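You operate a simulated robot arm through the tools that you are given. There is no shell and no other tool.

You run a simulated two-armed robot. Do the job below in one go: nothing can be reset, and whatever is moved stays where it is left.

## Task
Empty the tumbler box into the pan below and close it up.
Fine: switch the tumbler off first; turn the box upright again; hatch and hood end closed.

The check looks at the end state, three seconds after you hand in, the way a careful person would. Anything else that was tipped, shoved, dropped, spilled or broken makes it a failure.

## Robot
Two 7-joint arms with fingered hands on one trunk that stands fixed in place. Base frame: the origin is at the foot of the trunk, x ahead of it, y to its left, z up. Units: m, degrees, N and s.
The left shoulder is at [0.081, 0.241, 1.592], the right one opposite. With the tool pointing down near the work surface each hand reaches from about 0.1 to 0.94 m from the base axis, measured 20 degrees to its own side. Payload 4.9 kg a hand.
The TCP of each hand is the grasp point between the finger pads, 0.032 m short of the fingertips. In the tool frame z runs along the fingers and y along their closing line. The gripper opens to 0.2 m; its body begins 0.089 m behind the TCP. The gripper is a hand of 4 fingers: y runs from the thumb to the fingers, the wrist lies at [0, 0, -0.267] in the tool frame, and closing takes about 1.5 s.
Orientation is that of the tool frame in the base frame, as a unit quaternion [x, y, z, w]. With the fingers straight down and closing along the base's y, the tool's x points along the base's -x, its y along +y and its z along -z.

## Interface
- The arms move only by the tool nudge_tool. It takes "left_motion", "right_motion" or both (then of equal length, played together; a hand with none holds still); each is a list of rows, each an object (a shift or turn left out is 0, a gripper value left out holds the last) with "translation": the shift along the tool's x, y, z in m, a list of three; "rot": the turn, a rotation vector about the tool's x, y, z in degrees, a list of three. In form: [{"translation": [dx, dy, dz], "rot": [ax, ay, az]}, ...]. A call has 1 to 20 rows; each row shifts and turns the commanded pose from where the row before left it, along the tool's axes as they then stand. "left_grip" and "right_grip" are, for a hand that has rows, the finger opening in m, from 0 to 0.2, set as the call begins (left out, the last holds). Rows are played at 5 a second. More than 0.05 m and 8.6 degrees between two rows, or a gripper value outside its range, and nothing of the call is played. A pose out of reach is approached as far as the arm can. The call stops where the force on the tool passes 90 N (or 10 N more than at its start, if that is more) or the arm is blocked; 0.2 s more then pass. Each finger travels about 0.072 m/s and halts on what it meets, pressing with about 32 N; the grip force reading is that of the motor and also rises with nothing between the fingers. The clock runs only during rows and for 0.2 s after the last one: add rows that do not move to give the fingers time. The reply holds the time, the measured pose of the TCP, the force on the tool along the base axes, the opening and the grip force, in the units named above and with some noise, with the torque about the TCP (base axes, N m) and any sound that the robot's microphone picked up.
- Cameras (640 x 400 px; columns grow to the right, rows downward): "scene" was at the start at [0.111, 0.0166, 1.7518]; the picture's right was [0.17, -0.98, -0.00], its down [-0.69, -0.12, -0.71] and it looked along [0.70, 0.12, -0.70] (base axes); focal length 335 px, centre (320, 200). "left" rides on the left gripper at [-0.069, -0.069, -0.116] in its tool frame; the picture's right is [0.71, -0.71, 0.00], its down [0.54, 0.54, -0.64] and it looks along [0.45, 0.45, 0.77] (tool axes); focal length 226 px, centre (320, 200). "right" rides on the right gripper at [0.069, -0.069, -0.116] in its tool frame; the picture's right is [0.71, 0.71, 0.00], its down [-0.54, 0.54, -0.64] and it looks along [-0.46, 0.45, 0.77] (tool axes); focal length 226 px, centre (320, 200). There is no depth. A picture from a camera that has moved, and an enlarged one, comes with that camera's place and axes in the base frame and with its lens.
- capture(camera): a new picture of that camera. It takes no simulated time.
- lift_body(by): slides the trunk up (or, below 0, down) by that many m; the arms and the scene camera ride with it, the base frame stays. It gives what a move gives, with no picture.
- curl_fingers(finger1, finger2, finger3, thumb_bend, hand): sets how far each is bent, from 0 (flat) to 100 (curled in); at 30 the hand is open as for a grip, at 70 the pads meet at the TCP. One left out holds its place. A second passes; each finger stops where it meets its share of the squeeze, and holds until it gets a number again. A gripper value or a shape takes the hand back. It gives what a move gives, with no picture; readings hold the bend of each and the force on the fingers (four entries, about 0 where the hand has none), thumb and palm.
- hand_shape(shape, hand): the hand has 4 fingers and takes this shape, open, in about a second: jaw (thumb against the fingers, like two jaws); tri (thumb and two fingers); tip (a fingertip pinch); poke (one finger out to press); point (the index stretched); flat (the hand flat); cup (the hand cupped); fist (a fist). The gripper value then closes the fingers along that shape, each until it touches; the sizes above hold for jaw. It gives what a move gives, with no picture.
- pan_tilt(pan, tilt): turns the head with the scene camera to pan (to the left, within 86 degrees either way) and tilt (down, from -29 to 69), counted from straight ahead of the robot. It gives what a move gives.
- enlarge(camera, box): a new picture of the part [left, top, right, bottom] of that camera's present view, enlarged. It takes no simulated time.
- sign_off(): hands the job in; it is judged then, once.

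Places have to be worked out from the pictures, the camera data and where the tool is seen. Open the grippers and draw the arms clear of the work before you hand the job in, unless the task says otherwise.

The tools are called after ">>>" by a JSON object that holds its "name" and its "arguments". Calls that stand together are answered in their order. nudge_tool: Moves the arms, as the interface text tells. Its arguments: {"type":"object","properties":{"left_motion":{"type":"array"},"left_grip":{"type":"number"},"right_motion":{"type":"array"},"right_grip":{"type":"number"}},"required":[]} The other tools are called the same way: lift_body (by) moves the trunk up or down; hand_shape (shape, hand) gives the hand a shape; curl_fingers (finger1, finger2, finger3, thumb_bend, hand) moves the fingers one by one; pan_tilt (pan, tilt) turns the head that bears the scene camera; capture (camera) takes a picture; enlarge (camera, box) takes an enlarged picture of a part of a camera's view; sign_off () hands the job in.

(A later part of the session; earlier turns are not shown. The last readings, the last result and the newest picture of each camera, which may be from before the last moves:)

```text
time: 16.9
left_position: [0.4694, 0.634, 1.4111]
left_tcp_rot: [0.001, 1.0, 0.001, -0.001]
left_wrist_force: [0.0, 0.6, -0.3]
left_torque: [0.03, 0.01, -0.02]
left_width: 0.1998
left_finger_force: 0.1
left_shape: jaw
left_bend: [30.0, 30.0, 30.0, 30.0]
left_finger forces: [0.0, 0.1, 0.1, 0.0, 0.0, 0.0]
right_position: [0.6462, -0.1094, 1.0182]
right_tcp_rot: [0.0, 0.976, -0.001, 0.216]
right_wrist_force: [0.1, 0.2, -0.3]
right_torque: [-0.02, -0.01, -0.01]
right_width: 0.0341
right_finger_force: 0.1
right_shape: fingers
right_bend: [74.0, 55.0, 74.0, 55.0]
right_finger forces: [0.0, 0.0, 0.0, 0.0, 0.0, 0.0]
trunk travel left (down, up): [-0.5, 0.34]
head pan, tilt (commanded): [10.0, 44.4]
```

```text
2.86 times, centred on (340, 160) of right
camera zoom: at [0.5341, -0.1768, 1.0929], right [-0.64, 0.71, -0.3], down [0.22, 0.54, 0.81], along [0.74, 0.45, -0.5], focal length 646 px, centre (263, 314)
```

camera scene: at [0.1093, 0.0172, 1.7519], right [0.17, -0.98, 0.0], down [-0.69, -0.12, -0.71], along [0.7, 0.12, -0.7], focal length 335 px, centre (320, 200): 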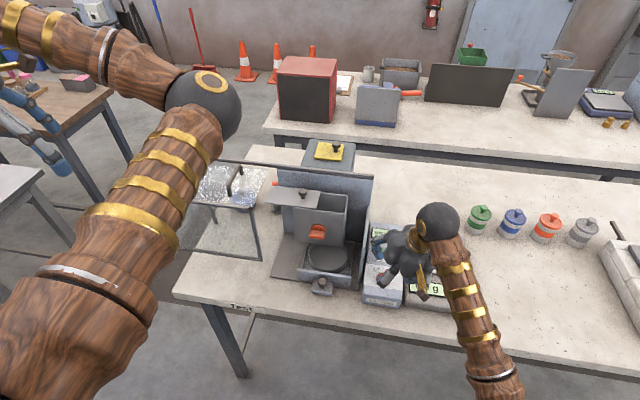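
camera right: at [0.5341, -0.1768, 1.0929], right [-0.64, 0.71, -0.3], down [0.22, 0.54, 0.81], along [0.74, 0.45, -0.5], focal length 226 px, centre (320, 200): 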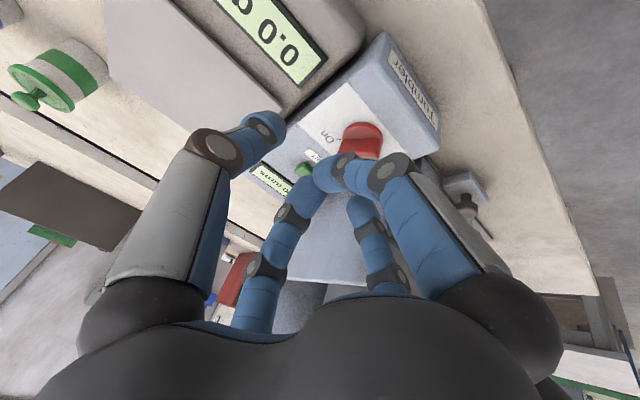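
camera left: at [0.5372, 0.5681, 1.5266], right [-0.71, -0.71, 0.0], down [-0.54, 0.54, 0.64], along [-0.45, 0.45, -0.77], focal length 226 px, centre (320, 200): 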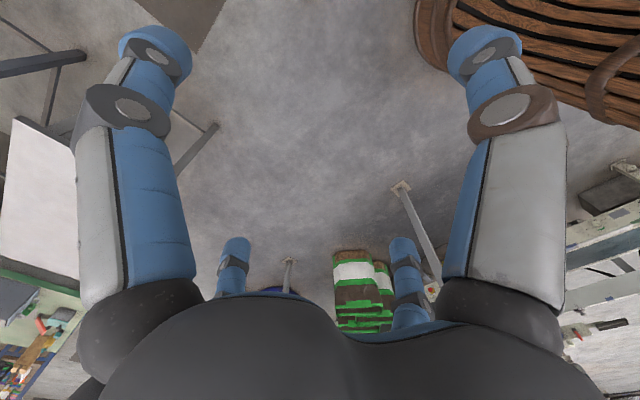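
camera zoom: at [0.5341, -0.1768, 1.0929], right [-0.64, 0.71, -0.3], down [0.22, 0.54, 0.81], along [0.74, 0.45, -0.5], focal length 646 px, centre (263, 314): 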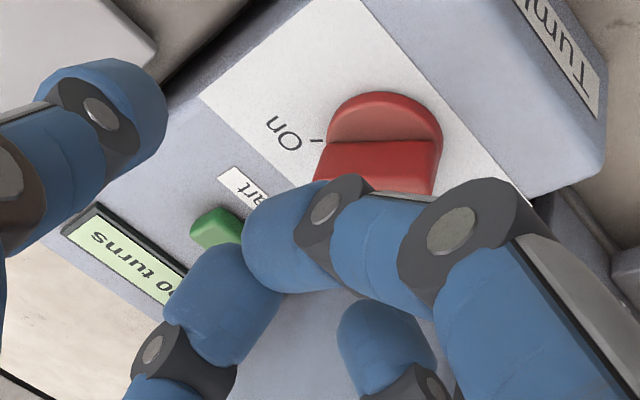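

Fingers 1 and 3 block each other at 74. I open finger 3 and fold only finger 1 to learn which side it is on.

>>> {"name": "curl_fingers", "arguments": {"hand": "right", "finger1": 60, "finger3": 40}}

>>> {"name": "curl_fingers", "arguments": {"hand": "right", "finger1": 100, "finger3": 40}}

>>> {"name": "capture", "arguments": {"camera": "right"}}

>>> {"name": "enlarge", "arguments": {"camera": "right", "box": [240, 90, 440, 230]}}

```text
time: 17.9
left_position: [0.4698, 0.634, 1.4113]
left_tcp_rot: [0.001, 1.0, 0.0, -0.002]
left_wrist_force: [-0.2, 0.1, -0.9]
left_torque: [0.0, 0.0, -0.02]
left_width: 0.1998
left_finger_force: 0.0
left_shape: jaw
left_bend: [30.0, 30.0, 30.0, 30.0]
left_finger forces: [0.1, 0.0, 0.0, 0.0, 0.1, 0.0]
right_position: [0.6445, -0.1083, 1.0181]
right_tcp_rot: [0.001, 0.976, -0.001, 0.217]
right_wrist_force: [-0.7, 0.1, 0.6]
right_torque: [-0.01, -0.05, -0.01]
right_width: 0.0425
right_finger_force: 0.0
right_shape: fingers
right_bend: [60.0, 55.0, 40.0, 55.0]
right_finger forces: [0.1, 0.1, 0.0, 0.0, 0.0, 0.0]
trunk travel left (down, up): [-0.5, 0.34]
head pan, tilt (commanded): [10.0, 44.4]
```

```text
time: 18.9
left_position: [0.4701, 0.6334, 1.4101]
left_tcp_rot: [0.001, 1.0, 0.0, 0.0]
left_wrist_force: [-0.7, -0.7, -1.4]
left_torque: [0.01, 0.05, 0.01]
left_width: 0.1998
left_finger_force: 0.1
left_shape: jaw
left_bend: [30.0, 30.0, 30.0, 30.0]
left_finger forces: [0.1, 0.1, 0.1, 0.1, 0.1, 0.1]
right_position: [0.6457, -0.1079, 1.019]
right_tcp_rot: [0.001, 0.976, 0.0, 0.216]
right_wrist_force: [0.7, 0.5, -0.3]
right_torque: [-0.02, -0.03, 0.01]
right_width: 0.0772
right_finger_force: 0.0
right_shape: fingers
right_bend: [100.0, 55.0, 40.0, 55.0]
right_finger forces: [0.0, 0.0, 0.0, 0.0, 0.0, 0.0]
trunk travel left (down, up): [-0.5, 0.34]
head pan, tilt (commanded): [10.0, 44.4]
```

```text
taken
camera right: at [0.5341, -0.1768, 1.0929], right [-0.64, 0.71, -0.3], down [0.22, 0.54, 0.81], along [0.74, 0.45, -0.5], focal length 226 px, centre (320, 200)
```

right: 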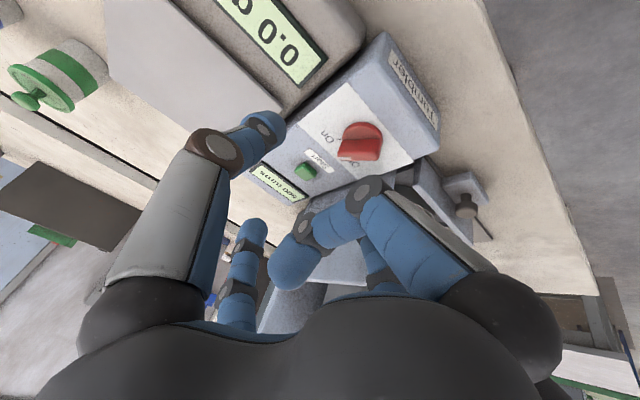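

```text
2.86 times, centred on (340, 160) of right
camera zoom: at [0.5341, -0.1768, 1.0929], right [-0.64, 0.71, -0.3], down [0.22, 0.54, 0.81], along [0.74, 0.45, -0.5], focal length 646 px, centre (263, 314)
```

zoom: 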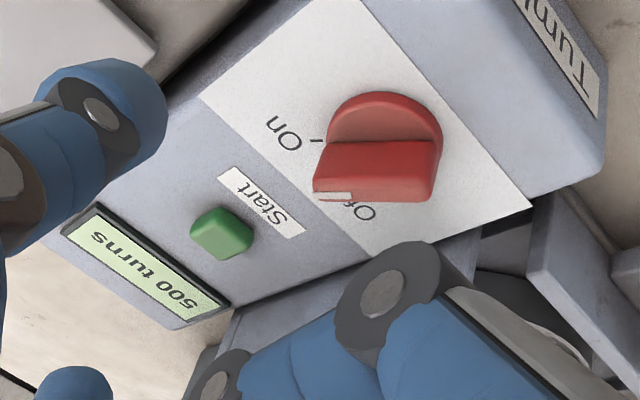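

Finger 1 (robot side) folds out of the way, and the knob is clear: bar centre ≈ (0.668, −0.069). I shift to +y over it and descend part way with thumb and finger 2 straddling the bar.

>>> {"name": "nudge_tool", "arguments": {"right_motion": [{"translation": [0, 0.0395, 0]}, {"translation": [0.0062, 0, 0.0234]}, {"translation": [0.0046, 0, 0.0176]}]}}

>>> {"name": "capture", "arguments": {"camera": "right"}}

>>> {"name": "enlarge", "arguments": {"camera": "right", "box": [240, 90, 440, 230]}}

>>> {"name": "enlarge", "arguments": {"camera": "scene", "box": [340, 220, 460, 310]}}

```text
time: 19.7
left_position: [0.469, 0.6327, 1.4119]
left_tcp_rot: [0.002, 1.0, 0.0, 0.0]
left_wrist_force: [0.2, -0.1, -0.2]
left_torque: [0.03, 0.0, -0.02]
left_width: 0.1999
left_finger_force: 0.1
left_shape: jaw
left_bend: [30.0, 30.0, 30.0, 30.0]
left_finger forces: [0.0, 0.1, 0.0, 0.0, 0.0, 0.0]
right_position: [0.6527, -0.07, 0.9767]
right_tcp_rot: [0.001, 0.976, 0.0, 0.217]
right_wrist_force: [-0.5, 1.2, -0.2]
right_torque: [0.0, 0.0, -0.02]
right_width: 0.0774
right_finger_force: 0.0
right_shape: fingers
right_bend: [100.0, 55.0, 40.0, 55.0]
right_finger forces: [0.0, 0.0, 0.0, 0.0, 0.0, 0.0]
trunk travel left (down, up): [-0.5, 0.34]
head pan, tilt (commanded): [10.0, 44.4]
```

```text
taken
camera right: at [0.5415, -0.1381, 1.0511], right [-0.64, 0.71, -0.3], down [0.22, 0.54, 0.81], along [0.74, 0.45, -0.5], focal length 226 px, centre (320, 200)
```

right: 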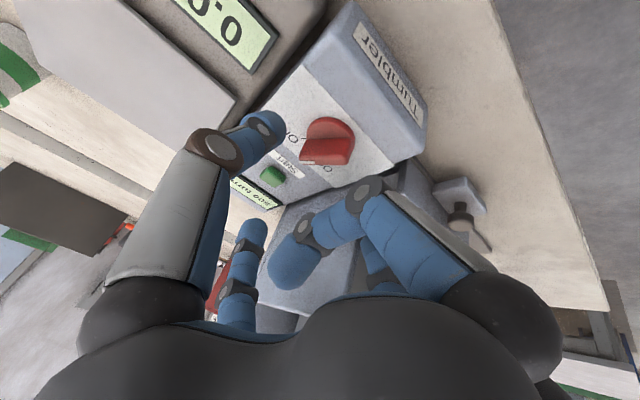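

```text
2.86 times, centred on (340, 160) of right
camera zoom: at [0.5415, -0.1381, 1.0511], right [-0.64, 0.71, -0.3], down [0.22, 0.54, 0.81], along [0.74, 0.45, -0.5], focal length 646 px, centre (263, 314)
```

zoom: 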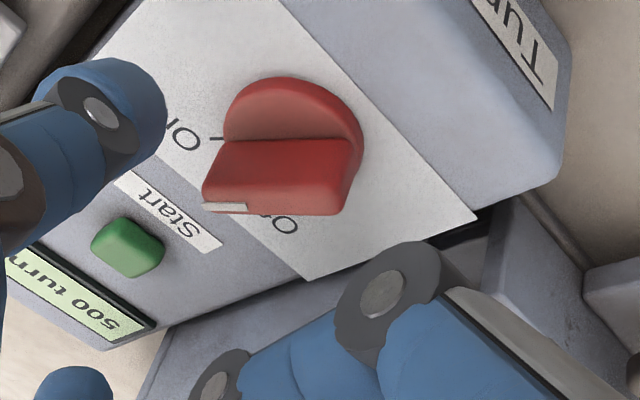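

```text
4.44 times, centred on (400, 265) of scene
camera zoom: at [0.1105, 0.0157, 1.7519], right [0.17, -0.98, 0.0], down [-0.69, -0.12, -0.71], along [0.7, 0.12, -0.7], focal length 1490 px, centre (-36, -89)
```

zoom: 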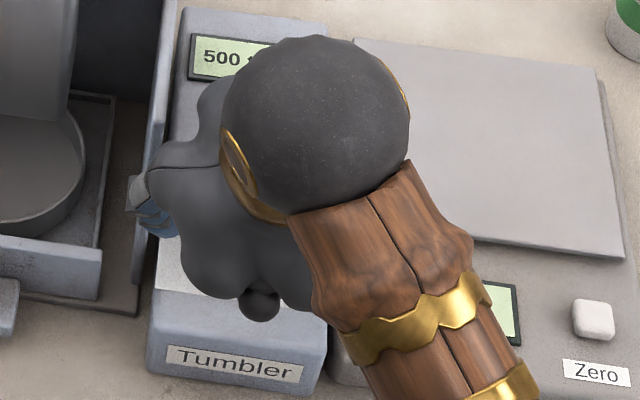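

No contact yet and the thumb lies on the −y side of the bar, finger 2 on the +y side. I descend the remaining 30 mm in small rows.

>>> {"name": "nudge_tool", "arguments": {"right_motion": [{"translation": [0.0024, 0.0003, 0.01]}, {"translation": [0.0024, 0.0003, 0.01]}, {"translation": [0.0024, 0.0003, 0.0095]}]}}

>>> {"name": "enlarge", "arguments": {"camera": "right", "box": [200, 60, 440, 230]}}

```text
time: 20.5
left_position: [0.465, 0.6341, 1.4131]
left_tcp_rot: [0.0, 1.0, 0.0, 0.001]
left_wrist_force: [-1.2, 0.1, 0.3]
left_torque: [-0.05, -0.04, -0.01]
left_width: 0.2001
left_finger_force: 0.1
left_shape: jaw
left_bend: [30.0, 30.0, 30.0, 30.0]
left_finger forces: [0.1, 0.1, 0.1, 0.1, 0.1, 0.0]
right_position: [0.6573, -0.0665, 0.9509]
right_tcp_rot: [0.0, 0.975, -0.001, 0.221]
right_wrist_force: [-1.6, -2.2, 19.3]
right_torque: [-0.18, -0.24, 0.37]
right_width: 0.077
right_finger_force: 11.3
right_shape: fingers
right_bend: [100.0, 56.0, 40.0, 55.0]
right_finger forces: [0.0, 11.4, 0.0, 0.0, 11.1, 0.1]
trunk travel left (down, up): [-0.5, 0.34]
head pan, tilt (commanded): [10.0, 44.4]
```

```text
2.35 times, centred on (320, 145) of right
camera zoom: at [0.5449, -0.1357, 1.0246], right [-0.64, 0.71, -0.3], down [0.21, 0.54, 0.81], along [0.74, 0.45, -0.5], focal length 532 px, centre (320, 329)
```

zoom: 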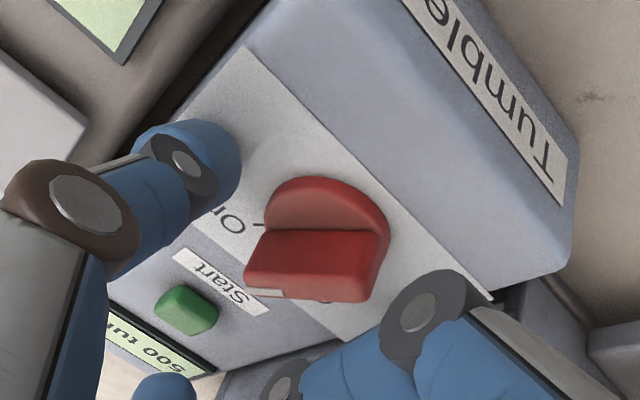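

Both fingertips rest on the panel (about 11 N each), which tells the panel height. I lift by 5 mm and then close thumb and finger 2 on the bar.

>>> {"name": "nudge_tool", "arguments": {"right_motion": [{"translation": [-0.0021, -0.001, -0.0045]}]}}

>>> {"name": "curl_fingers", "arguments": {"hand": "right", "finger2": 72, "thumb_bend": 72}}

>>> {"name": "enlarge", "arguments": {"camera": "right", "box": [200, 60, 440, 230]}}

```text
time: 20.9
left_position: [0.4687, 0.6338, 1.4111]
left_tcp_rot: [0.001, 1.0, 0.0, 0.0]
left_wrist_force: [0.6, 0.1, 0.3]
left_torque: [-0.01, 0.02, -0.03]
left_width: 0.1999
left_finger_force: 0.1
left_shape: jaw
left_bend: [30.0, 30.0, 30.0, 30.0]
left_finger forces: [0.0, 0.0, 0.1, 0.1, 0.0, 0.0]
right_position: [0.6577, -0.0672, 0.9505]
right_tcp_rot: [0.0, 0.976, -0.001, 0.216]
right_wrist_force: [-3.6, 0.1, 5.1]
right_torque: [0.16, -0.02, 0.21]
right_width: 0.0771
right_finger_force: 5.3
right_shape: fingers
right_bend: [100.0, 56.0, 40.0, 55.0]
right_finger forces: [0.0, 10.6, 0.2, 0.1, 0.3, 0.0]
trunk travel left (down, up): [-0.5, 0.34]
head pan, tilt (commanded): [10.0, 44.4]
```

```text
time: 21.9
left_position: [0.4718, 0.6331, 1.412]
left_tcp_rot: [0.002, 1.0, 0.0, -0.001]
left_wrist_force: [0.1, 0.3, 0.2]
left_torque: [0.0, 0.01, -0.01]
left_width: 0.1998
left_finger_force: 0.0
left_shape: jaw
left_bend: [30.0, 30.0, 30.0, 30.0]
left_finger forces: [0.0, 0.0, 0.0, 0.0, 0.0, 0.0]
right_position: [0.6595, -0.0686, 0.9523]
right_tcp_rot: [0.001, 0.976, 0.0, 0.216]
right_wrist_force: [0.6, -5.7, -5.6]
right_torque: [-0.11, 0.0, -0.05]
right_width: 0.0625
right_finger_force: 8.7
right_shape: fingers
right_bend: [100.0, 67.0, 40.0, 66.0]
right_finger forces: [0.0, 5.0, 0.1, 0.0, 12.6, 0.0]
trunk travel left (down, up): [-0.5, 0.34]
head pan, tilt (commanded): [10.0, 44.4]
```

```text
2.35 times, centred on (320, 145) of right
camera zoom: at [0.5478, -0.1379, 1.026], right [-0.64, 0.71, -0.3], down [0.22, 0.54, 0.81], along [0.74, 0.45, -0.5], focal length 532 px, centre (320, 329)
```

zoom: 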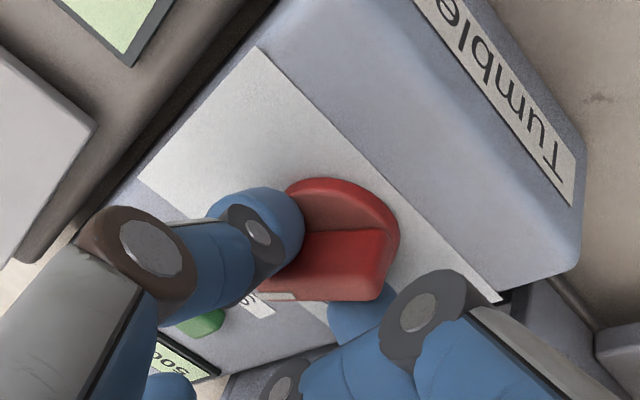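

The pinch holds the bar (fingers at 66–67). I now turn about the vertical by 30° counter-clockwise in four rows, keeping the knob axis as pivot.

>>> {"name": "nudge_tool", "arguments": {"right_motion": [{"translation": [0, -0.0011, 0], "rot": [-3.17, 0, -6.8]}, {"translation": [0, -0.0011, 0], "rot": [-3.17, 0, -6.8]}, {"translation": [0, -0.0011, 0], "rot": [-3.17, 0, -6.8]}, {"translation": [0, -0.0011, 0], "rot": [-3.17, 0, -6.8]}]}}

>>> {"name": "enlarge", "arguments": {"camera": "right", "box": [200, 60, 440, 230]}}

```text
time: 22.9
left_position: [0.4696, 0.633, 1.412]
left_tcp_rot: [0.0, 1.0, 0.0, -0.001]
left_wrist_force: [0.1, 1.8, -0.5]
left_torque: [0.01, 0.01, -0.02]
left_width: 0.1998
left_finger_force: 0.1
left_shape: jaw
left_bend: [30.0, 30.0, 30.0, 30.0]
left_finger forces: [0.1, 0.1, 0.0, 0.0, 0.0, 0.0]
right_position: [0.6598, -0.073, 0.9513]
right_tcp_rot: [-0.253, 0.943, 0.056, 0.21]
right_wrist_force: [-2.6, -3.0, -4.8]
right_torque: [0.0, 0.16, -0.04]
right_width: 0.062
right_finger_force: 8.9
right_shape: fingers
right_bend: [100.0, 67.0, 40.0, 67.0]
right_finger forces: [0.0, 7.5, 0.0, 0.0, 10.6, 0.1]
trunk travel left (down, up): [-0.5, 0.34]
head pan, tilt (commanded): [10.0, 44.4]
```

```text
2.35 times, centred on (320, 145) of right
camera zoom: at [0.5981, -0.1883, 1.0265], right [-0.91, 0.29, -0.3], down [-0.08, 0.58, 0.81], along [0.41, 0.76, -0.5], focal length 532 px, centre (320, 329)
```

zoom: 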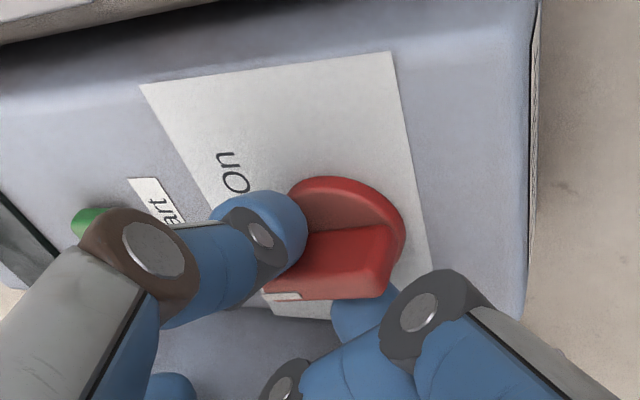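

The knob turned with the hand (pointer now around 0°). I turn another 30°.

>>> {"name": "nudge_tool", "arguments": {"right_motion": [{"translation": [0, -0.0011, 0], "rot": [-3.17, 0, -6.8]}, {"translation": [0, -0.0011, 0], "rot": [-3.17, 0, -6.8]}, {"translation": [0, -0.0011, 0], "rot": [-3.17, 0, -6.8]}, {"translation": [0, -0.0011, 0], "rot": [-3.17, 0, -6.8]}]}}

>>> {"name": "enlarge", "arguments": {"camera": "right", "box": [200, 60, 440, 230]}}

```text
time: 23.9
left_position: [0.4714, 0.6323, 1.4125]
left_tcp_rot: [0.0, 1.0, 0.0, -0.001]
left_wrist_force: [0.5, -0.7, -0.6]
left_torque: [0.05, -0.02, 0.0]
left_width: 0.1998
left_finger_force: 0.0
left_shape: jaw
left_bend: [30.0, 30.0, 30.0, 30.0]
left_finger forces: [0.0, 0.0, 0.0, 0.0, 0.0, 0.0]
right_position: [0.6644, -0.0787, 0.9514]
right_tcp_rot: [-0.487, 0.846, 0.108, 0.188]
right_wrist_force: [4.6, -13.0, -0.1]
right_torque: [0.34, -0.16, -1.1]
right_width: 0.0593
right_finger_force: 13.8
right_shape: fingers
right_bend: [100.0, 65.0, 43.0, 68.0]
right_finger forces: [0.0, 7.4, 13.0, 0.1, 8.7, 0.0]
trunk travel left (down, up): [-0.5, 0.34]
head pan, tilt (commanded): [10.0, 44.4]
```

```text
2.35 times, centred on (320, 145) of right
camera zoom: at [0.6677, -0.21, 1.0266], right [-0.93, -0.2, -0.3], down [-0.36, 0.46, 0.81], along [-0.02, 0.87, -0.5], focal length 532 px, centre (320, 329)
```

zoom: 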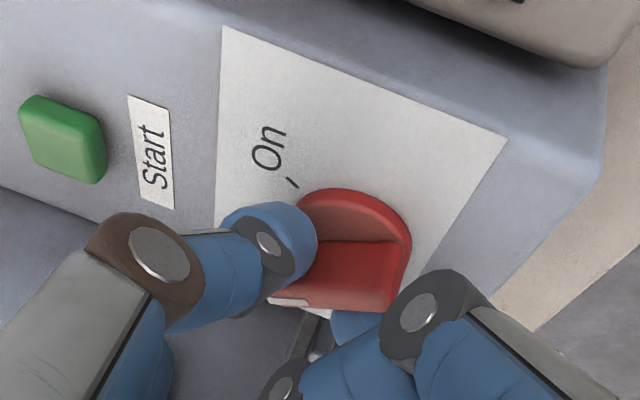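

Finger 3 brushes the side wall (13 N), and the knob has followed to about the Off position. I open the pinch, retreat along the tool axis, and look.

>>> {"name": "curl_fingers", "arguments": {"hand": "right", "finger2": 55, "finger3": 55, "thumb_bend": 55}}

>>> {"name": "nudge_tool", "arguments": {"right_motion": [{"translation": [0, 0, -0.02]}, {"translation": [0, 0, -0.03]}, {"translation": [0, 0, -0.03]}]}}

>>> {"name": "capture", "arguments": {"camera": "right"}}

>>> {"name": "enlarge", "arguments": {"camera": "right", "box": [240, 60, 400, 200]}}

>>> {"name": "enlarge", "arguments": {"camera": "scene", "box": [340, 210, 460, 310]}}

```text
time: 24.9
left_position: [0.4698, 0.6358, 1.4106]
left_tcp_rot: [0.0, 1.0, -0.001, 0.0]
left_wrist_force: [-0.2, 1.2, -0.6]
left_torque: [-0.02, 0.0, -0.02]
left_width: 0.2
left_finger_force: 0.1
left_shape: jaw
left_bend: [30.0, 30.0, 30.0, 30.0]
left_finger forces: [0.0, 0.1, 0.0, 0.0, 0.1, 0.1]
right_position: [0.6615, -0.0744, 0.954]
right_tcp_rot: [-0.487, 0.846, 0.108, 0.188]
right_wrist_force: [0.0, 0.5, 0.0]
right_torque: [-0.01, 0.01, 0.0]
right_width: 0.0772
right_finger_force: 0.1
right_shape: fingers
right_bend: [100.0, 55.0, 55.0, 55.0]
right_finger forces: [0.0, 0.0, 0.0, 0.0, 0.1, 0.1]
trunk travel left (down, up): [-0.5, 0.34]
head pan, tilt (commanded): [10.0, 44.4]
```

```text
time: 25.7
left_position: [0.4703, 0.6334, 1.4107]
left_tcp_rot: [0.001, 1.0, 0.0, -0.001]
left_wrist_force: [-0.5, -0.3, -1.0]
left_torque: [0.03, 0.0, -0.02]
left_width: 0.1997
left_finger_force: 0.0
left_shape: jaw
left_bend: [30.0, 30.0, 30.0, 30.0]
left_finger forces: [0.0, 0.0, 0.2, 0.0, 0.0, 0.0]
right_position: [0.6448, -0.1082, 1.0234]
right_tcp_rot: [-0.488, 0.846, 0.108, 0.188]
right_wrist_force: [0.4, -0.8, 0.3]
right_torque: [0.04, -0.02, 0.01]
right_width: 0.0772
right_finger_force: 0.2
right_shape: fingers
right_bend: [100.0, 55.0, 55.0, 55.0]
right_finger forces: [0.0, 0.0, 0.1, 0.0, 0.1, 0.0]
trunk travel left (down, up): [-0.5, 0.34]
head pan, tilt (commanded): [10.0, 44.4]
```

```text
taken
camera right: at [0.6495, -0.2383, 1.0986], right [-0.93, -0.2, -0.3], down [-0.36, 0.46, 0.81], along [-0.03, 0.86, -0.5], focal length 226 px, centre (320, 200)
```

right: 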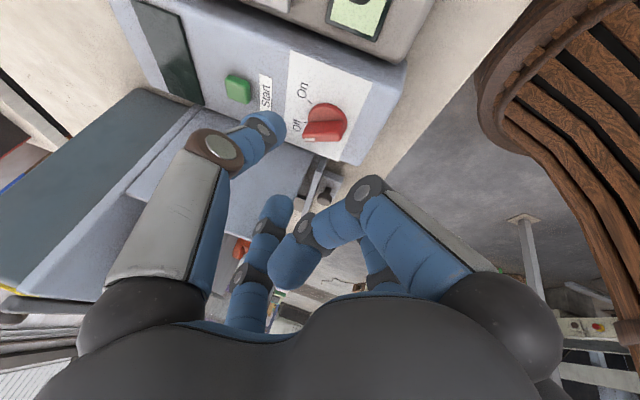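

```text
2.86 times, centred on (320, 130) of right
camera zoom: at [0.6495, -0.2383, 1.0986], right [-0.93, -0.2, -0.3], down [-0.36, 0.46, 0.81], along [-0.03, 0.86, -0.5], focal length 646 px, centre (320, 400)
```

zoom: 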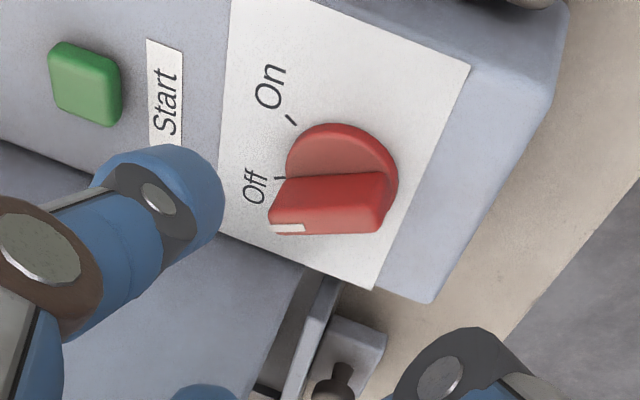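

```text
4.00 times, centred on (400, 260) of scene
camera zoom: at [0.1109, 0.0163, 1.7517], right [0.17, -0.98, 0.0], down [-0.69, -0.12, -0.71], along [0.7, 0.12, -0.7], focal length 1341 px, centre (0, -40)
```

zoom: 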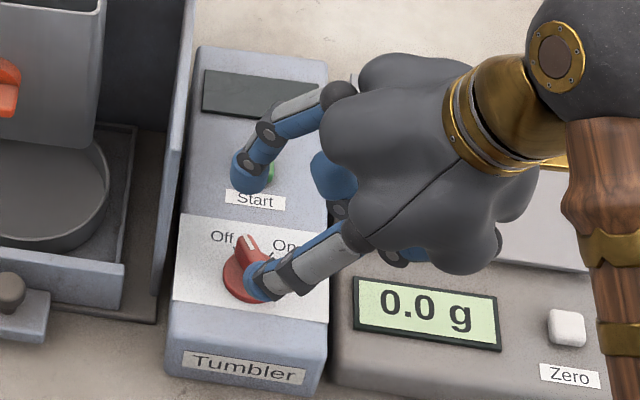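

The display went dark and the pointer is at Off. I raise the right hand clear, undo its turn, and restore the jaw shape so I can inspect the drawer and box.

>>> {"name": "nudge_tool", "arguments": {"right_motion": [{"translation": [0, 0, -0.045]}, {"translation": [0, 0, -0.045]}, {"translation": [0, 0, -0.045]}, {"rot": [3.17, 0, 6.8]}, {"rot": [3.17, 0, 6.8]}, {"rot": [3.17, 0, 6.8]}, {"rot": [3.17, 0, 6.8]}, {"rot": [3.17, 0, 6.8]}, {"rot": [3.17, 0, 6.8]}, {"rot": [3.17, 0, 6.8]}, {"rot": [3.17, 0, 6.8]}]}}

>>> {"name": "hand_shape", "arguments": {"hand": "right", "shape": "jaw"}}

>>> {"name": "capture", "arguments": {"camera": "right"}}

>>> {"name": "capture", "arguments": {"camera": "scene"}}

```text
time: 28.1
left_position: [0.4702, 0.634, 1.4097]
left_tcp_rot: [0.001, 1.0, 0.0, -0.001]
left_wrist_force: [0.8, 0.8, -0.1]
left_torque: [-0.02, 0.02, -0.01]
left_width: 0.1999
left_finger_force: 0.1
left_shape: jaw
left_bend: [30.0, 30.0, 30.0, 30.0]
left_finger forces: [0.0, 0.1, 0.1, 0.0, 0.0, 0.0]
right_position: [0.6172, -0.1541, 1.1471]
right_tcp_rot: [0.0, 0.976, 0.0, 0.217]
right_wrist_force: [0.4, 0.6, 0.1]
right_torque: [-0.01, 0.0, 0.0]
right_width: 0.0771
right_finger_force: 0.0
right_shape: fingers
right_bend: [100.0, 55.0, 55.0, 55.0]
right_finger forces: [0.1, 0.0, 0.1, 0.0, 0.0, 0.0]
trunk travel left (down, up): [-0.5, 0.34]
head pan, tilt (commanded): [10.0, 44.4]
```

```text
time: 29.0
left_position: [0.4706, 0.6347, 1.4122]
left_tcp_rot: [0.0, 1.0, 0.0, 0.0]
left_wrist_force: [0.3, -0.1, -1.4]
left_torque: [-0.01, 0.01, 0.0]
left_width: 0.2001
left_finger_force: 0.0
left_shape: jaw
left_bend: [30.0, 30.0, 30.0, 30.0]
left_finger forces: [0.0, 0.0, 0.0, 0.0, 0.0, 0.0]
right_position: [0.6172, -0.1571, 1.1473]
right_tcp_rot: [0.0, 0.976, 0.0, 0.217]
right_wrist_force: [1.0, 0.1, -1.0]
right_torque: [0.0, -0.01, -0.02]
right_width: 0.1974
right_finger_force: 0.0
right_shape: jaw
right_bend: [29.0, 29.0, 29.0, 29.0]
right_finger forces: [0.0, 0.0, 0.0, 0.0, 0.1, 0.1]
trunk travel left (down, up): [-0.5, 0.34]
head pan, tilt (commanded): [10.0, 44.4]
```

```text
taken
camera right: at [0.5055, -0.2242, 1.2216], right [-0.64, 0.71, -0.3], down [0.22, 0.54, 0.81], along [0.74, 0.45, -0.5], focal length 226 px, centre (320, 200)
```

right: 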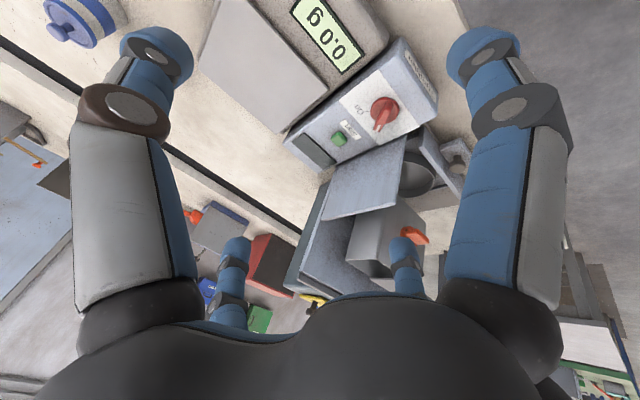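

```text
taken
camera scene: at [0.1107, 0.0167, 1.7518], right [0.17, -0.98, 0.0], down [-0.69, -0.12, -0.71], along [0.7, 0.12, -0.7], focal length 335 px, centre (320, 200)
```

scene: 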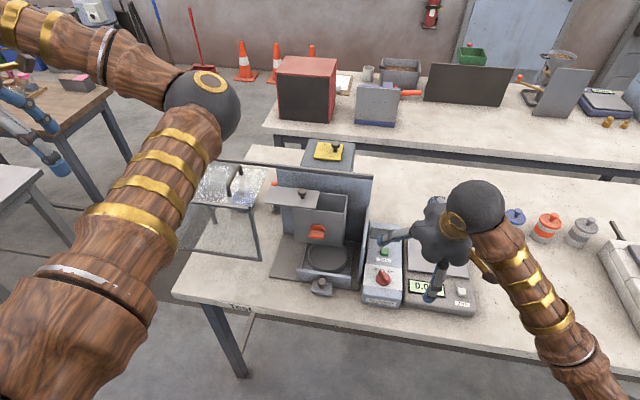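

I move the right hand in front of the machine, untilted, so its camera can look at the pan, drawer and box from close by.

>>> {"name": "nudge_tool", "arguments": {"right_motion": [{"rot": [0, 8.33, 0]}, {"rot": [0, 8.33, 0]}, {"rot": [0, 8.34, 0]}, {"translation": [0.0223, 0.0357, 0.0157]}, {"translation": [0.0223, 0.0357, 0.0157]}, {"translation": [0.0223, 0.0357, 0.0157]}]}}

>>> {"name": "capture", "arguments": {"camera": "right"}}

>>> {"name": "enlarge", "arguments": {"camera": "right", "box": [200, 120, 460, 290]}}

```text
time: 30.4
left_position: [0.4708, 0.6349, 1.4117]
left_tcp_rot: [0.001, 1.0, -0.001, -0.001]
left_wrist_force: [0.1, 0.7, 0.1]
left_torque: [-0.03, -0.01, 0.0]
left_width: 0.1999
left_finger_force: 0.1
left_shape: jaw
left_bend: [30.0, 30.0, 30.0, 30.0]
left_finger forces: [0.0, 0.1, 0.0, 0.0, 0.0, 0.0]
right_position: [0.5499, -0.0498, 1.1009]
right_tcp_rot: [0.0, 1.0, -0.001, 0.0]
right_wrist_force: [-0.1, -0.3, -0.2]
right_torque: [-0.05, 0.02, -0.02]
right_width: 0.2
right_finger_force: 0.0
right_shape: jaw
right_bend: [30.0, 30.0, 30.0, 30.0]
right_finger forces: [0.0, 0.0, 0.1, 0.1, 0.1, 0.1]
trunk travel left (down, up): [-0.5, 0.34]
head pan, tilt (commanded): [10.0, 44.4]
```

```text
taken
camera right: at [0.4809, -0.118, 1.2151], right [-0.71, 0.71, 0.0], down [0.54, 0.54, 0.64], along [0.46, 0.45, -0.77], focal length 226 px, centre (320, 200)
```

right: 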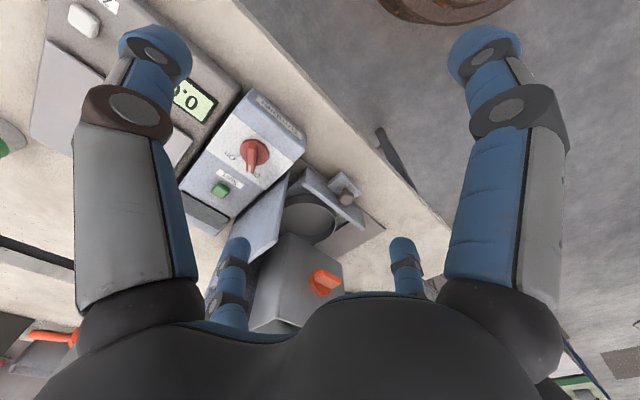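

```text
2.35 times, centred on (330, 205) of right
camera zoom: at [0.4809, -0.118, 1.2151], right [-0.71, 0.71, 0.0], down [0.54, 0.54, 0.64], along [0.46, 0.45, -0.77], focal length 532 px, centre (296, 188)
```

zoom: 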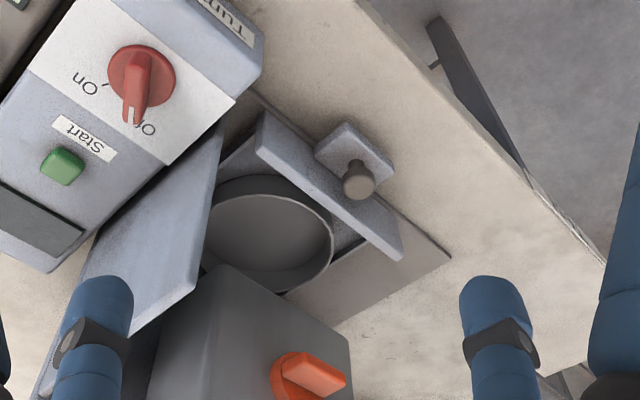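

Pan rim centre comes out near (0.733, 0.10, 0.894), while the box spans x = 0.737–0.81, so the pan may sit too far forward. I move the right hand aside and bring the left hand above the box so its camera looks straight down.

>>> {"name": "nudge_tool", "arguments": {"right_motion": [{"translation": [0, -0.0417, -0.0167]}, {"translation": [0, -0.0417, -0.0167]}, {"translation": [0, -0.0417, -0.0167]}, {"translation": [0, -0.0417, -0.0167]}, {"translation": [0, -0.0417, -0.0167]}, {"translation": [0, -0.0417, -0.0167]}]}}

>>> {"name": "nudge_tool", "arguments": {"left_motion": [{"translation": [-0.0192, -0.0411, 0.0]}, {"translation": [-0.0192, -0.0411, 0.0]}, {"translation": [-0.0192, -0.0411, 0.0]}, {"translation": [-0.0192, -0.0411, 0.0]}, {"translation": [-0.0192, -0.0411, 0.0]}, {"translation": [-0.0192, -0.0411, 0.0]}, {"translation": [-0.0192, -0.0411, 0.0]}, {"translation": [-0.0192, -0.0411, 0.0]}, {"translation": [-0.0192, -0.0411, 0.0]}, {"translation": [-0.0192, -0.0411, 0.0]}, {"translation": [-0.0192, -0.0411, 0.0]}, {"translation": [-0.0192, -0.0411, 0.0]}, {"translation": [-0.0192, -0.0411, 0.0]}, {"rot": [5.67, -5.67, 0]}, {"rot": [5.67, -5.67, 0]}, {"rot": [5.67, -5.67, 0]}, {"rot": [5.67, -5.67, 0]}, {"rot": [5.67, -5.67, 0]}]}}

>>> {"name": "capture", "arguments": {"camera": "left"}}

>>> {"name": "capture", "arguments": {"camera": "scene"}}

```text
time: 31.8
left_position: [0.4687, 0.6323, 1.4123]
left_tcp_rot: [0.0, 1.0, 0.0, 0.0]
left_wrist_force: [0.3, -0.1, -0.4]
left_torque: [0.02, -0.03, -0.01]
left_width: 0.1998
left_finger_force: 0.0
left_shape: jaw
left_bend: [30.0, 30.0, 30.0, 30.0]
left_finger forces: [0.0, 0.0, 0.0, 0.0, 0.1, 0.0]
right_position: [0.5488, -0.3012, 1.201]
right_tcp_rot: [0.0, 1.0, 0.001, 0.002]
right_wrist_force: [-0.6, -0.4, 1.0]
right_torque: [0.04, 0.01, -0.06]
right_width: 0.2001
right_finger_force: 0.0
right_shape: jaw
right_bend: [30.0, 30.0, 30.0, 30.0]
right_finger forces: [0.1, 0.0, 0.0, 0.0, 0.0, 0.0]
trunk travel left (down, up): [-0.5, 0.34]
head pan, tilt (commanded): [10.0, 44.4]
```

```text
time: 35.6
left_position: [0.7165, 0.1003, 1.4113]
left_tcp_rot: [0.0, 0.939, -0.243, 0.243]
left_wrist_force: [0.1, -0.2, 0.3]
left_torque: [-0.01, -0.02, 0.0]
left_width: 0.1996
left_finger_force: 0.0
left_shape: jaw
left_bend: [30.0, 30.0, 30.0, 30.0]
left_finger forces: [0.0, 0.0, 0.0, 0.0, 0.0, 0.0]
right_position: [0.5486, -0.2996, 1.1994]
right_tcp_rot: [0.001, 1.0, 0.0, 0.001]
right_wrist_force: [-0.5, -0.4, 1.4]
right_torque: [0.01, 0.01, 0.03]
right_width: 0.1999
right_finger_force: 0.1
right_shape: jaw
right_bend: [30.0, 30.0, 30.0, 30.0]
right_finger forces: [0.1, 0.1, 0.1, 0.1, 0.0, 0.0]
trunk travel left (down, up): [-0.5, 0.34]
head pan, tilt (commanded): [10.0, 44.4]
```

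```text
taken
camera left: at [0.7161, 0.1012, 1.5625], right [-0.71, -0.71, 0.0], down [-0.71, 0.71, 0.0], along [0.0, 0.0, -1.0], focal length 226 px, centre (320, 200)
```

left: 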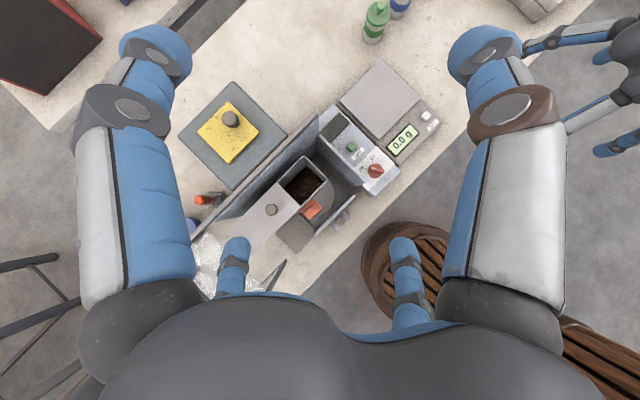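

```text
taken
camera scene: at [0.1102, 0.0173, 1.7519], right [0.17, -0.98, 0.0], down [-0.69, -0.12, -0.71], along [0.7, 0.12, -0.7], focal length 335 px, centre (320, 200)
```

scene: 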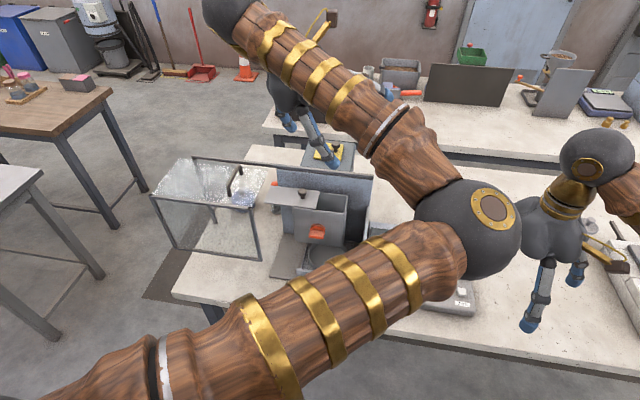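

The left camera looks straight down at the machine. I enlarge it to measure the plan view.

>>> {"name": "enlarge", "arguments": {"camera": "left", "box": [220, 110, 400, 290]}}

>>> {"name": "enlarge", "arguments": {"camera": "left", "box": [260, 140, 370, 240]}}

>>> {"name": "enlarge", "arguments": {"camera": "scene", "box": [140, 130, 400, 310]}}

```text
2.22 times, centred on (310, 200) of left
camera zoom: at [0.7161, 0.1012, 1.5625], right [-0.71, -0.71, 0.0], down [-0.71, 0.71, 0.0], along [0.0, 0.0, -1.0], focal length 502 px, centre (342, 200)
```

zoom: 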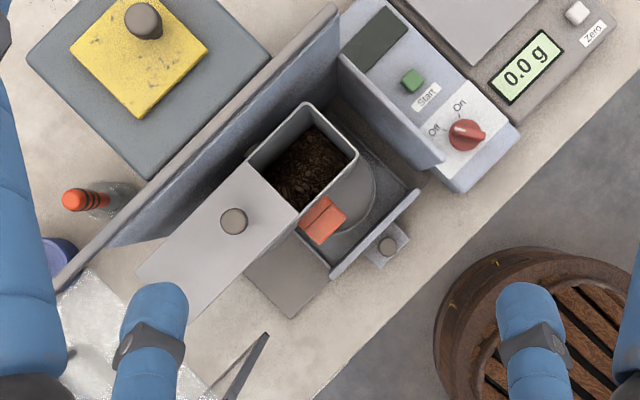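

```text
4.00 times, centred on (315, 190) of left
camera zoom: at [0.7161, 0.1012, 1.5625], right [-0.71, -0.71, 0.0], down [-0.71, 0.71, 0.0], along [0.0, 0.0, -1.0], focal length 904 px, centre (340, 240)
```

zoom: 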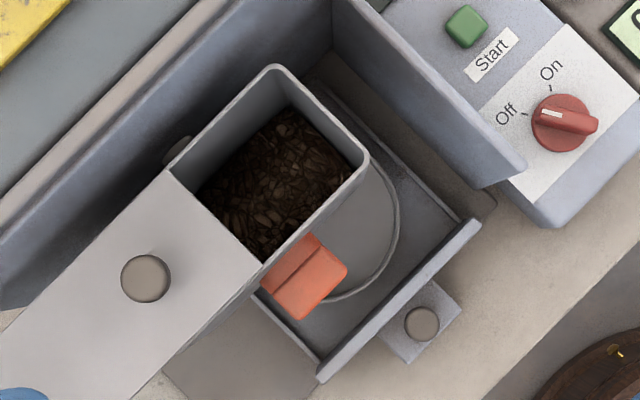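

```text
2.22 times, centred on (270, 220) of scene
camera zoom: at [0.1102, 0.0173, 1.7519], right [0.17, -0.98, 0.0], down [-0.69, -0.12, -0.71], along [0.7, 0.12, -0.7], focal length 745 px, centre (431, 156)
```

zoom: 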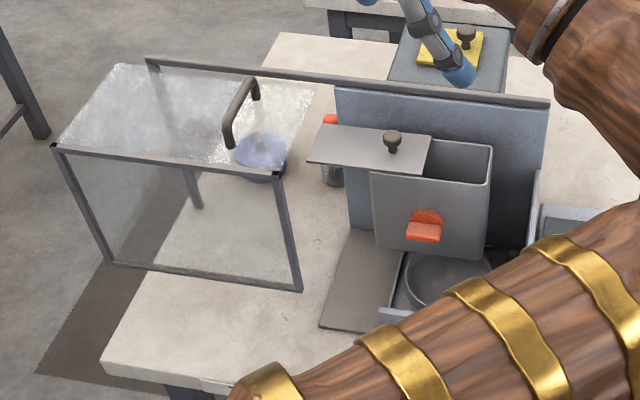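

The contents are dark chips, and the pan (centre ≈ (0.735, 0.102), r ≈ 0.059) sits forward of the box's middle (x ≈ 0.771). I zoom on the back of the drawer to see whether it can slide further in.

>>> {"name": "enlarge", "arguments": {"camera": "left", "box": [310, 140, 360, 180]}}

>>> {"name": "enlarge", "arguments": {"camera": "left", "box": [290, 170, 370, 240]}}

>>> {"name": "enlarge", "arguments": {"camera": "left", "box": [285, 145, 335, 210]}}

```text
10.00 times, centred on (335, 160) of left
camera zoom: at [0.7161, 0.1012, 1.5625], right [-0.71, -0.71, 0.0], down [-0.71, 0.71, 0.0], along [0.0, 0.0, -1.0], focal length 2261 px, centre (170, 600)
```

zoom: 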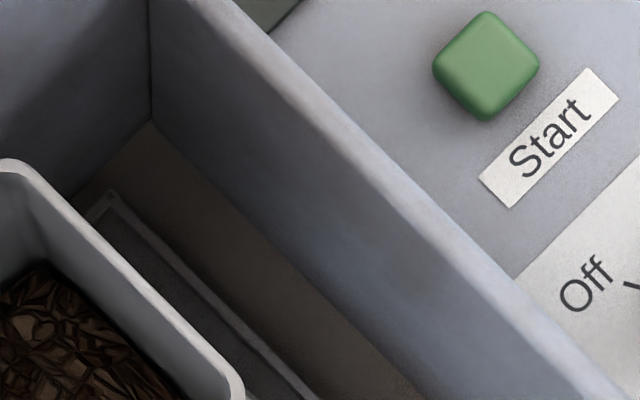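

```text
5.71 times, centred on (330, 205) of left
camera zoom: at [0.7161, 0.1012, 1.5625], right [-0.71, -0.71, 0.0], down [-0.71, 0.71, 0.0], along [0.0, 0.0, -1.0], focal length 1292 px, centre (263, 171)
```

zoom: 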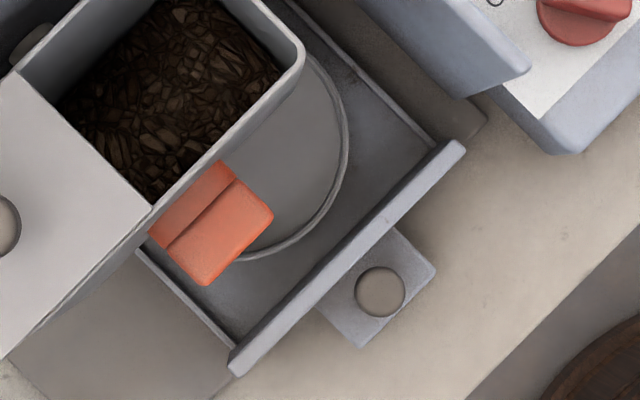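

```text
6.15 times, centred on (310, 178) of left
camera zoom: at [0.7161, 0.1012, 1.5625], right [-0.71, -0.71, 0.0], down [-0.71, 0.71, 0.0], along [0.0, 0.0, -1.0], focal length 1391 px, centre (382, 338)
```

zoom: 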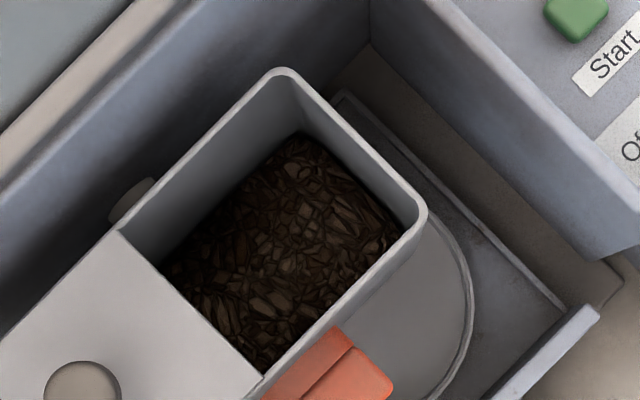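

The drawer's back is already within about 1 cm of the back wall. I zoom in on the chips and the pan rim to judge how the contents will behave.

>>> {"name": "enlarge", "arguments": {"camera": "left", "box": [292, 160, 332, 190]}}

>>> {"name": "enlarge", "arguments": {"camera": "left", "box": [260, 190, 310, 230]}}

```text
13.33 times, centred on (312, 175) of left
camera zoom: at [0.7161, 0.1012, 1.5625], right [-0.71, -0.71, 0.0], down [-0.71, 0.71, 0.0], along [0.0, 0.0, -1.0], focal length 3014 px, centre (427, 533)
```

zoom: 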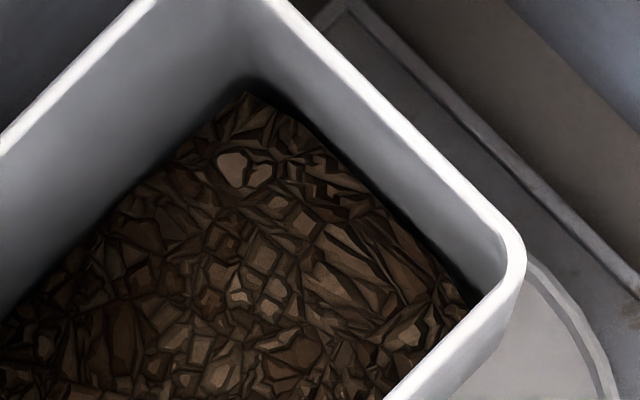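

```text
10.00 times, centred on (285, 210) of left
camera zoom: at [0.7161, 0.1012, 1.5625], right [-0.71, -0.71, 0.0], down [-0.71, 0.71, 0.0], along [0.0, 0.0, -1.0], focal length 2261 px, centre (670, 100)
```

zoom: 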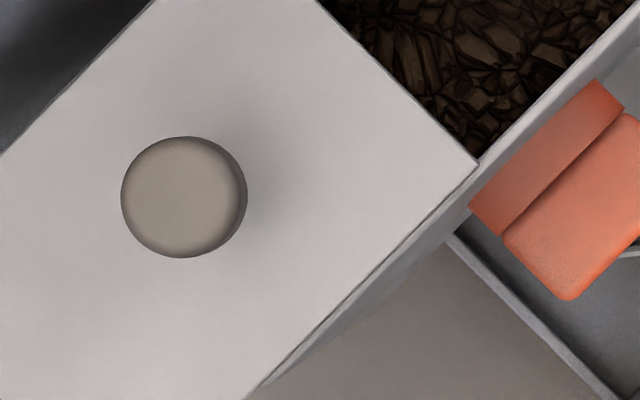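

The drawer can perhaps go about 1 cm further in, which would bring the pan better under the box. I park the left arm back at the left (reverse of the move) before using the right hand.

>>> {"name": "nudge_tool", "arguments": {"left_motion": [{"rot": [-5.67, 5.67, 0]}, {"rot": [-5.67, 5.67, 0]}, {"rot": [-5.67, 5.67, 0]}, {"rot": [-5.67, 5.67, 0]}, {"rot": [-5.67, 5.67, 0]}, {"translation": [0.0192, 0.0411, 0.0]}, {"translation": [0.0192, 0.0411, 0.0]}, {"translation": [0.0192, 0.0411, 0.0]}, {"translation": [0.0192, 0.0411, 0.0]}, {"translation": [0.0192, 0.0411, 0.0]}, {"translation": [0.0192, 0.0411, 0.0]}, {"translation": [0.0192, 0.0411, 0.0]}, {"translation": [0.0192, 0.0411, 0.0]}, {"translation": [0.0192, 0.0411, 0.0]}, {"translation": [0.0192, 0.0411, 0.0]}, {"translation": [0.0192, 0.0411, 0.0]}, {"translation": [0.0192, 0.0411, 0.0]}, {"translation": [0.0192, 0.0411, 0.0]}]}}

>>> {"name": "capture", "arguments": {"camera": "scene"}}

```text
time: 39.4
left_position: [0.4685, 0.6359, 1.412]
left_tcp_rot: [0.001, 1.0, -0.002, 0.0]
left_wrist_force: [-0.9, 0.1, 0.2]
left_torque: [-0.05, 0.02, 0.01]
left_width: 0.2001
left_finger_force: 0.0
left_shape: jaw
left_bend: [30.0, 30.0, 30.0, 30.0]
left_finger forces: [0.0, 0.0, 0.0, 0.0, 0.1, 0.1]
right_position: [0.5479, -0.2976, 1.2007]
right_tcp_rot: [0.0, 1.0, -0.001, 0.001]
right_wrist_force: [0.0, -0.1, 0.4]
right_torque: [-0.05, -0.02, -0.01]
right_width: 0.1999
right_finger_force: 0.0
right_shape: jaw
right_bend: [30.0, 30.0, 30.0, 30.0]
right_finger forces: [0.1, 0.0, 0.0, 0.0, 0.0, 0.1]
trunk travel left (down, up): [-0.5, 0.34]
head pan, tilt (commanded): [10.0, 44.4]
```

```text
taken
camera scene: at [0.11, 0.0202, 1.7518], right [0.17, -0.98, 0.0], down [-0.69, -0.12, -0.71], along [0.7, 0.12, -0.7], focal length 335 px, centre (320, 200)
```

scene: 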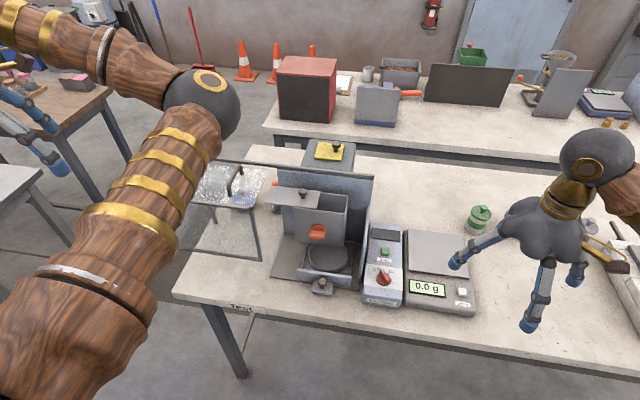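

The left arm is parked. I bring the right hand, fingers closed, in front of the drawer's handle block (front face x ≈ 0.614, y ≈ 0.102) to push it gently inward.

>>> {"name": "nudge_tool", "arguments": {"right_motion": [{"translation": [0, 0.0444, 0]}, {"translation": [0, 0.0444, 0]}, {"translation": [0, 0.0444, 0]}, {"translation": [0, 0.0444, 0]}, {"translation": [0, 0.0444, 0]}, {"translation": [0, 0.0444, 0]}, {"translation": [0, 0.0444, 0]}, {"translation": [0, 0.0444, 0]}, {"translation": [0, 0.0444, 0]}, {"translation": [0, 0, 0.045]}, {"translation": [0, 0, 0.045]}, {"translation": [0, 0, 0.045]}, {"translation": [0, 0, 0.045]}], "right_grip": 0.0}}

>>> {"name": "capture", "arguments": {"camera": "right"}}

>>> {"name": "enlarge", "arguments": {"camera": "scene", "box": [240, 180, 420, 310]}}

```text
time: 42.2
left_position: [0.4693, 0.6325, 1.4127]
left_tcp_rot: [0.0, 1.0, -0.001, -0.002]
left_wrist_force: [-0.1, 0.5, -0.3]
left_torque: [0.01, -0.01, 0.01]
left_width: 0.2
left_finger_force: 0.0
left_shape: jaw
left_bend: [30.0, 30.0, 30.0, 30.0]
left_finger forces: [0.0, 0.0, 0.0, 0.1, 0.1, 0.0]
right_position: [0.5492, 0.1012, 1.0205]
right_tcp_rot: [0.001, 1.0, 0.0, 0.002]
right_wrist_force: [-0.2, 0.5, 0.3]
right_torque: [0.0, 0.01, 0.02]
right_width: 0.0
right_finger_force: 32.3
right_shape: jaw
right_bend: [70.0, 70.0, 70.0, 70.0]
right_finger forces: [0.0, 0.0, 0.0, 0.0, 0.1, 0.1]
trunk travel left (down, up): [-0.5, 0.34]
head pan, tilt (commanded): [10.0, 44.4]
```

```text
taken
camera right: at [0.4807, 0.0329, 1.1352], right [-0.71, 0.71, 0.0], down [0.54, 0.54, 0.64], along [0.46, 0.45, -0.77], focal length 226 px, centre (320, 200)
```

right: 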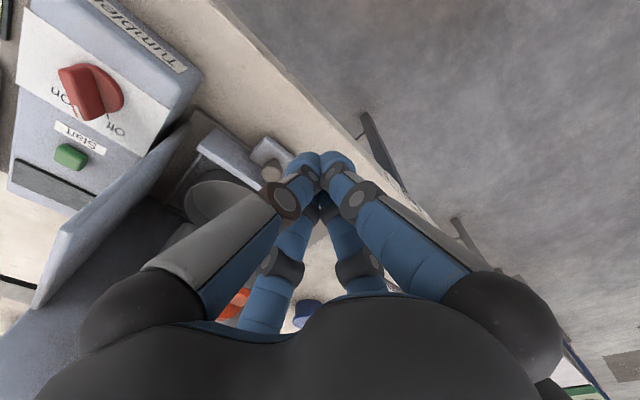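

```text
3.08 times, centred on (330, 245) of scene
camera zoom: at [0.1109, 0.0167, 1.7519], right [0.17, -0.98, 0.0], down [-0.69, -0.12, -0.71], along [0.7, 0.12, -0.7], focal length 1031 px, centre (289, 62)
```

zoom: 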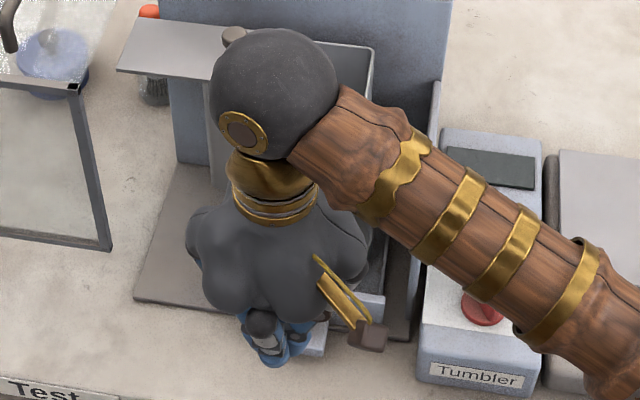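

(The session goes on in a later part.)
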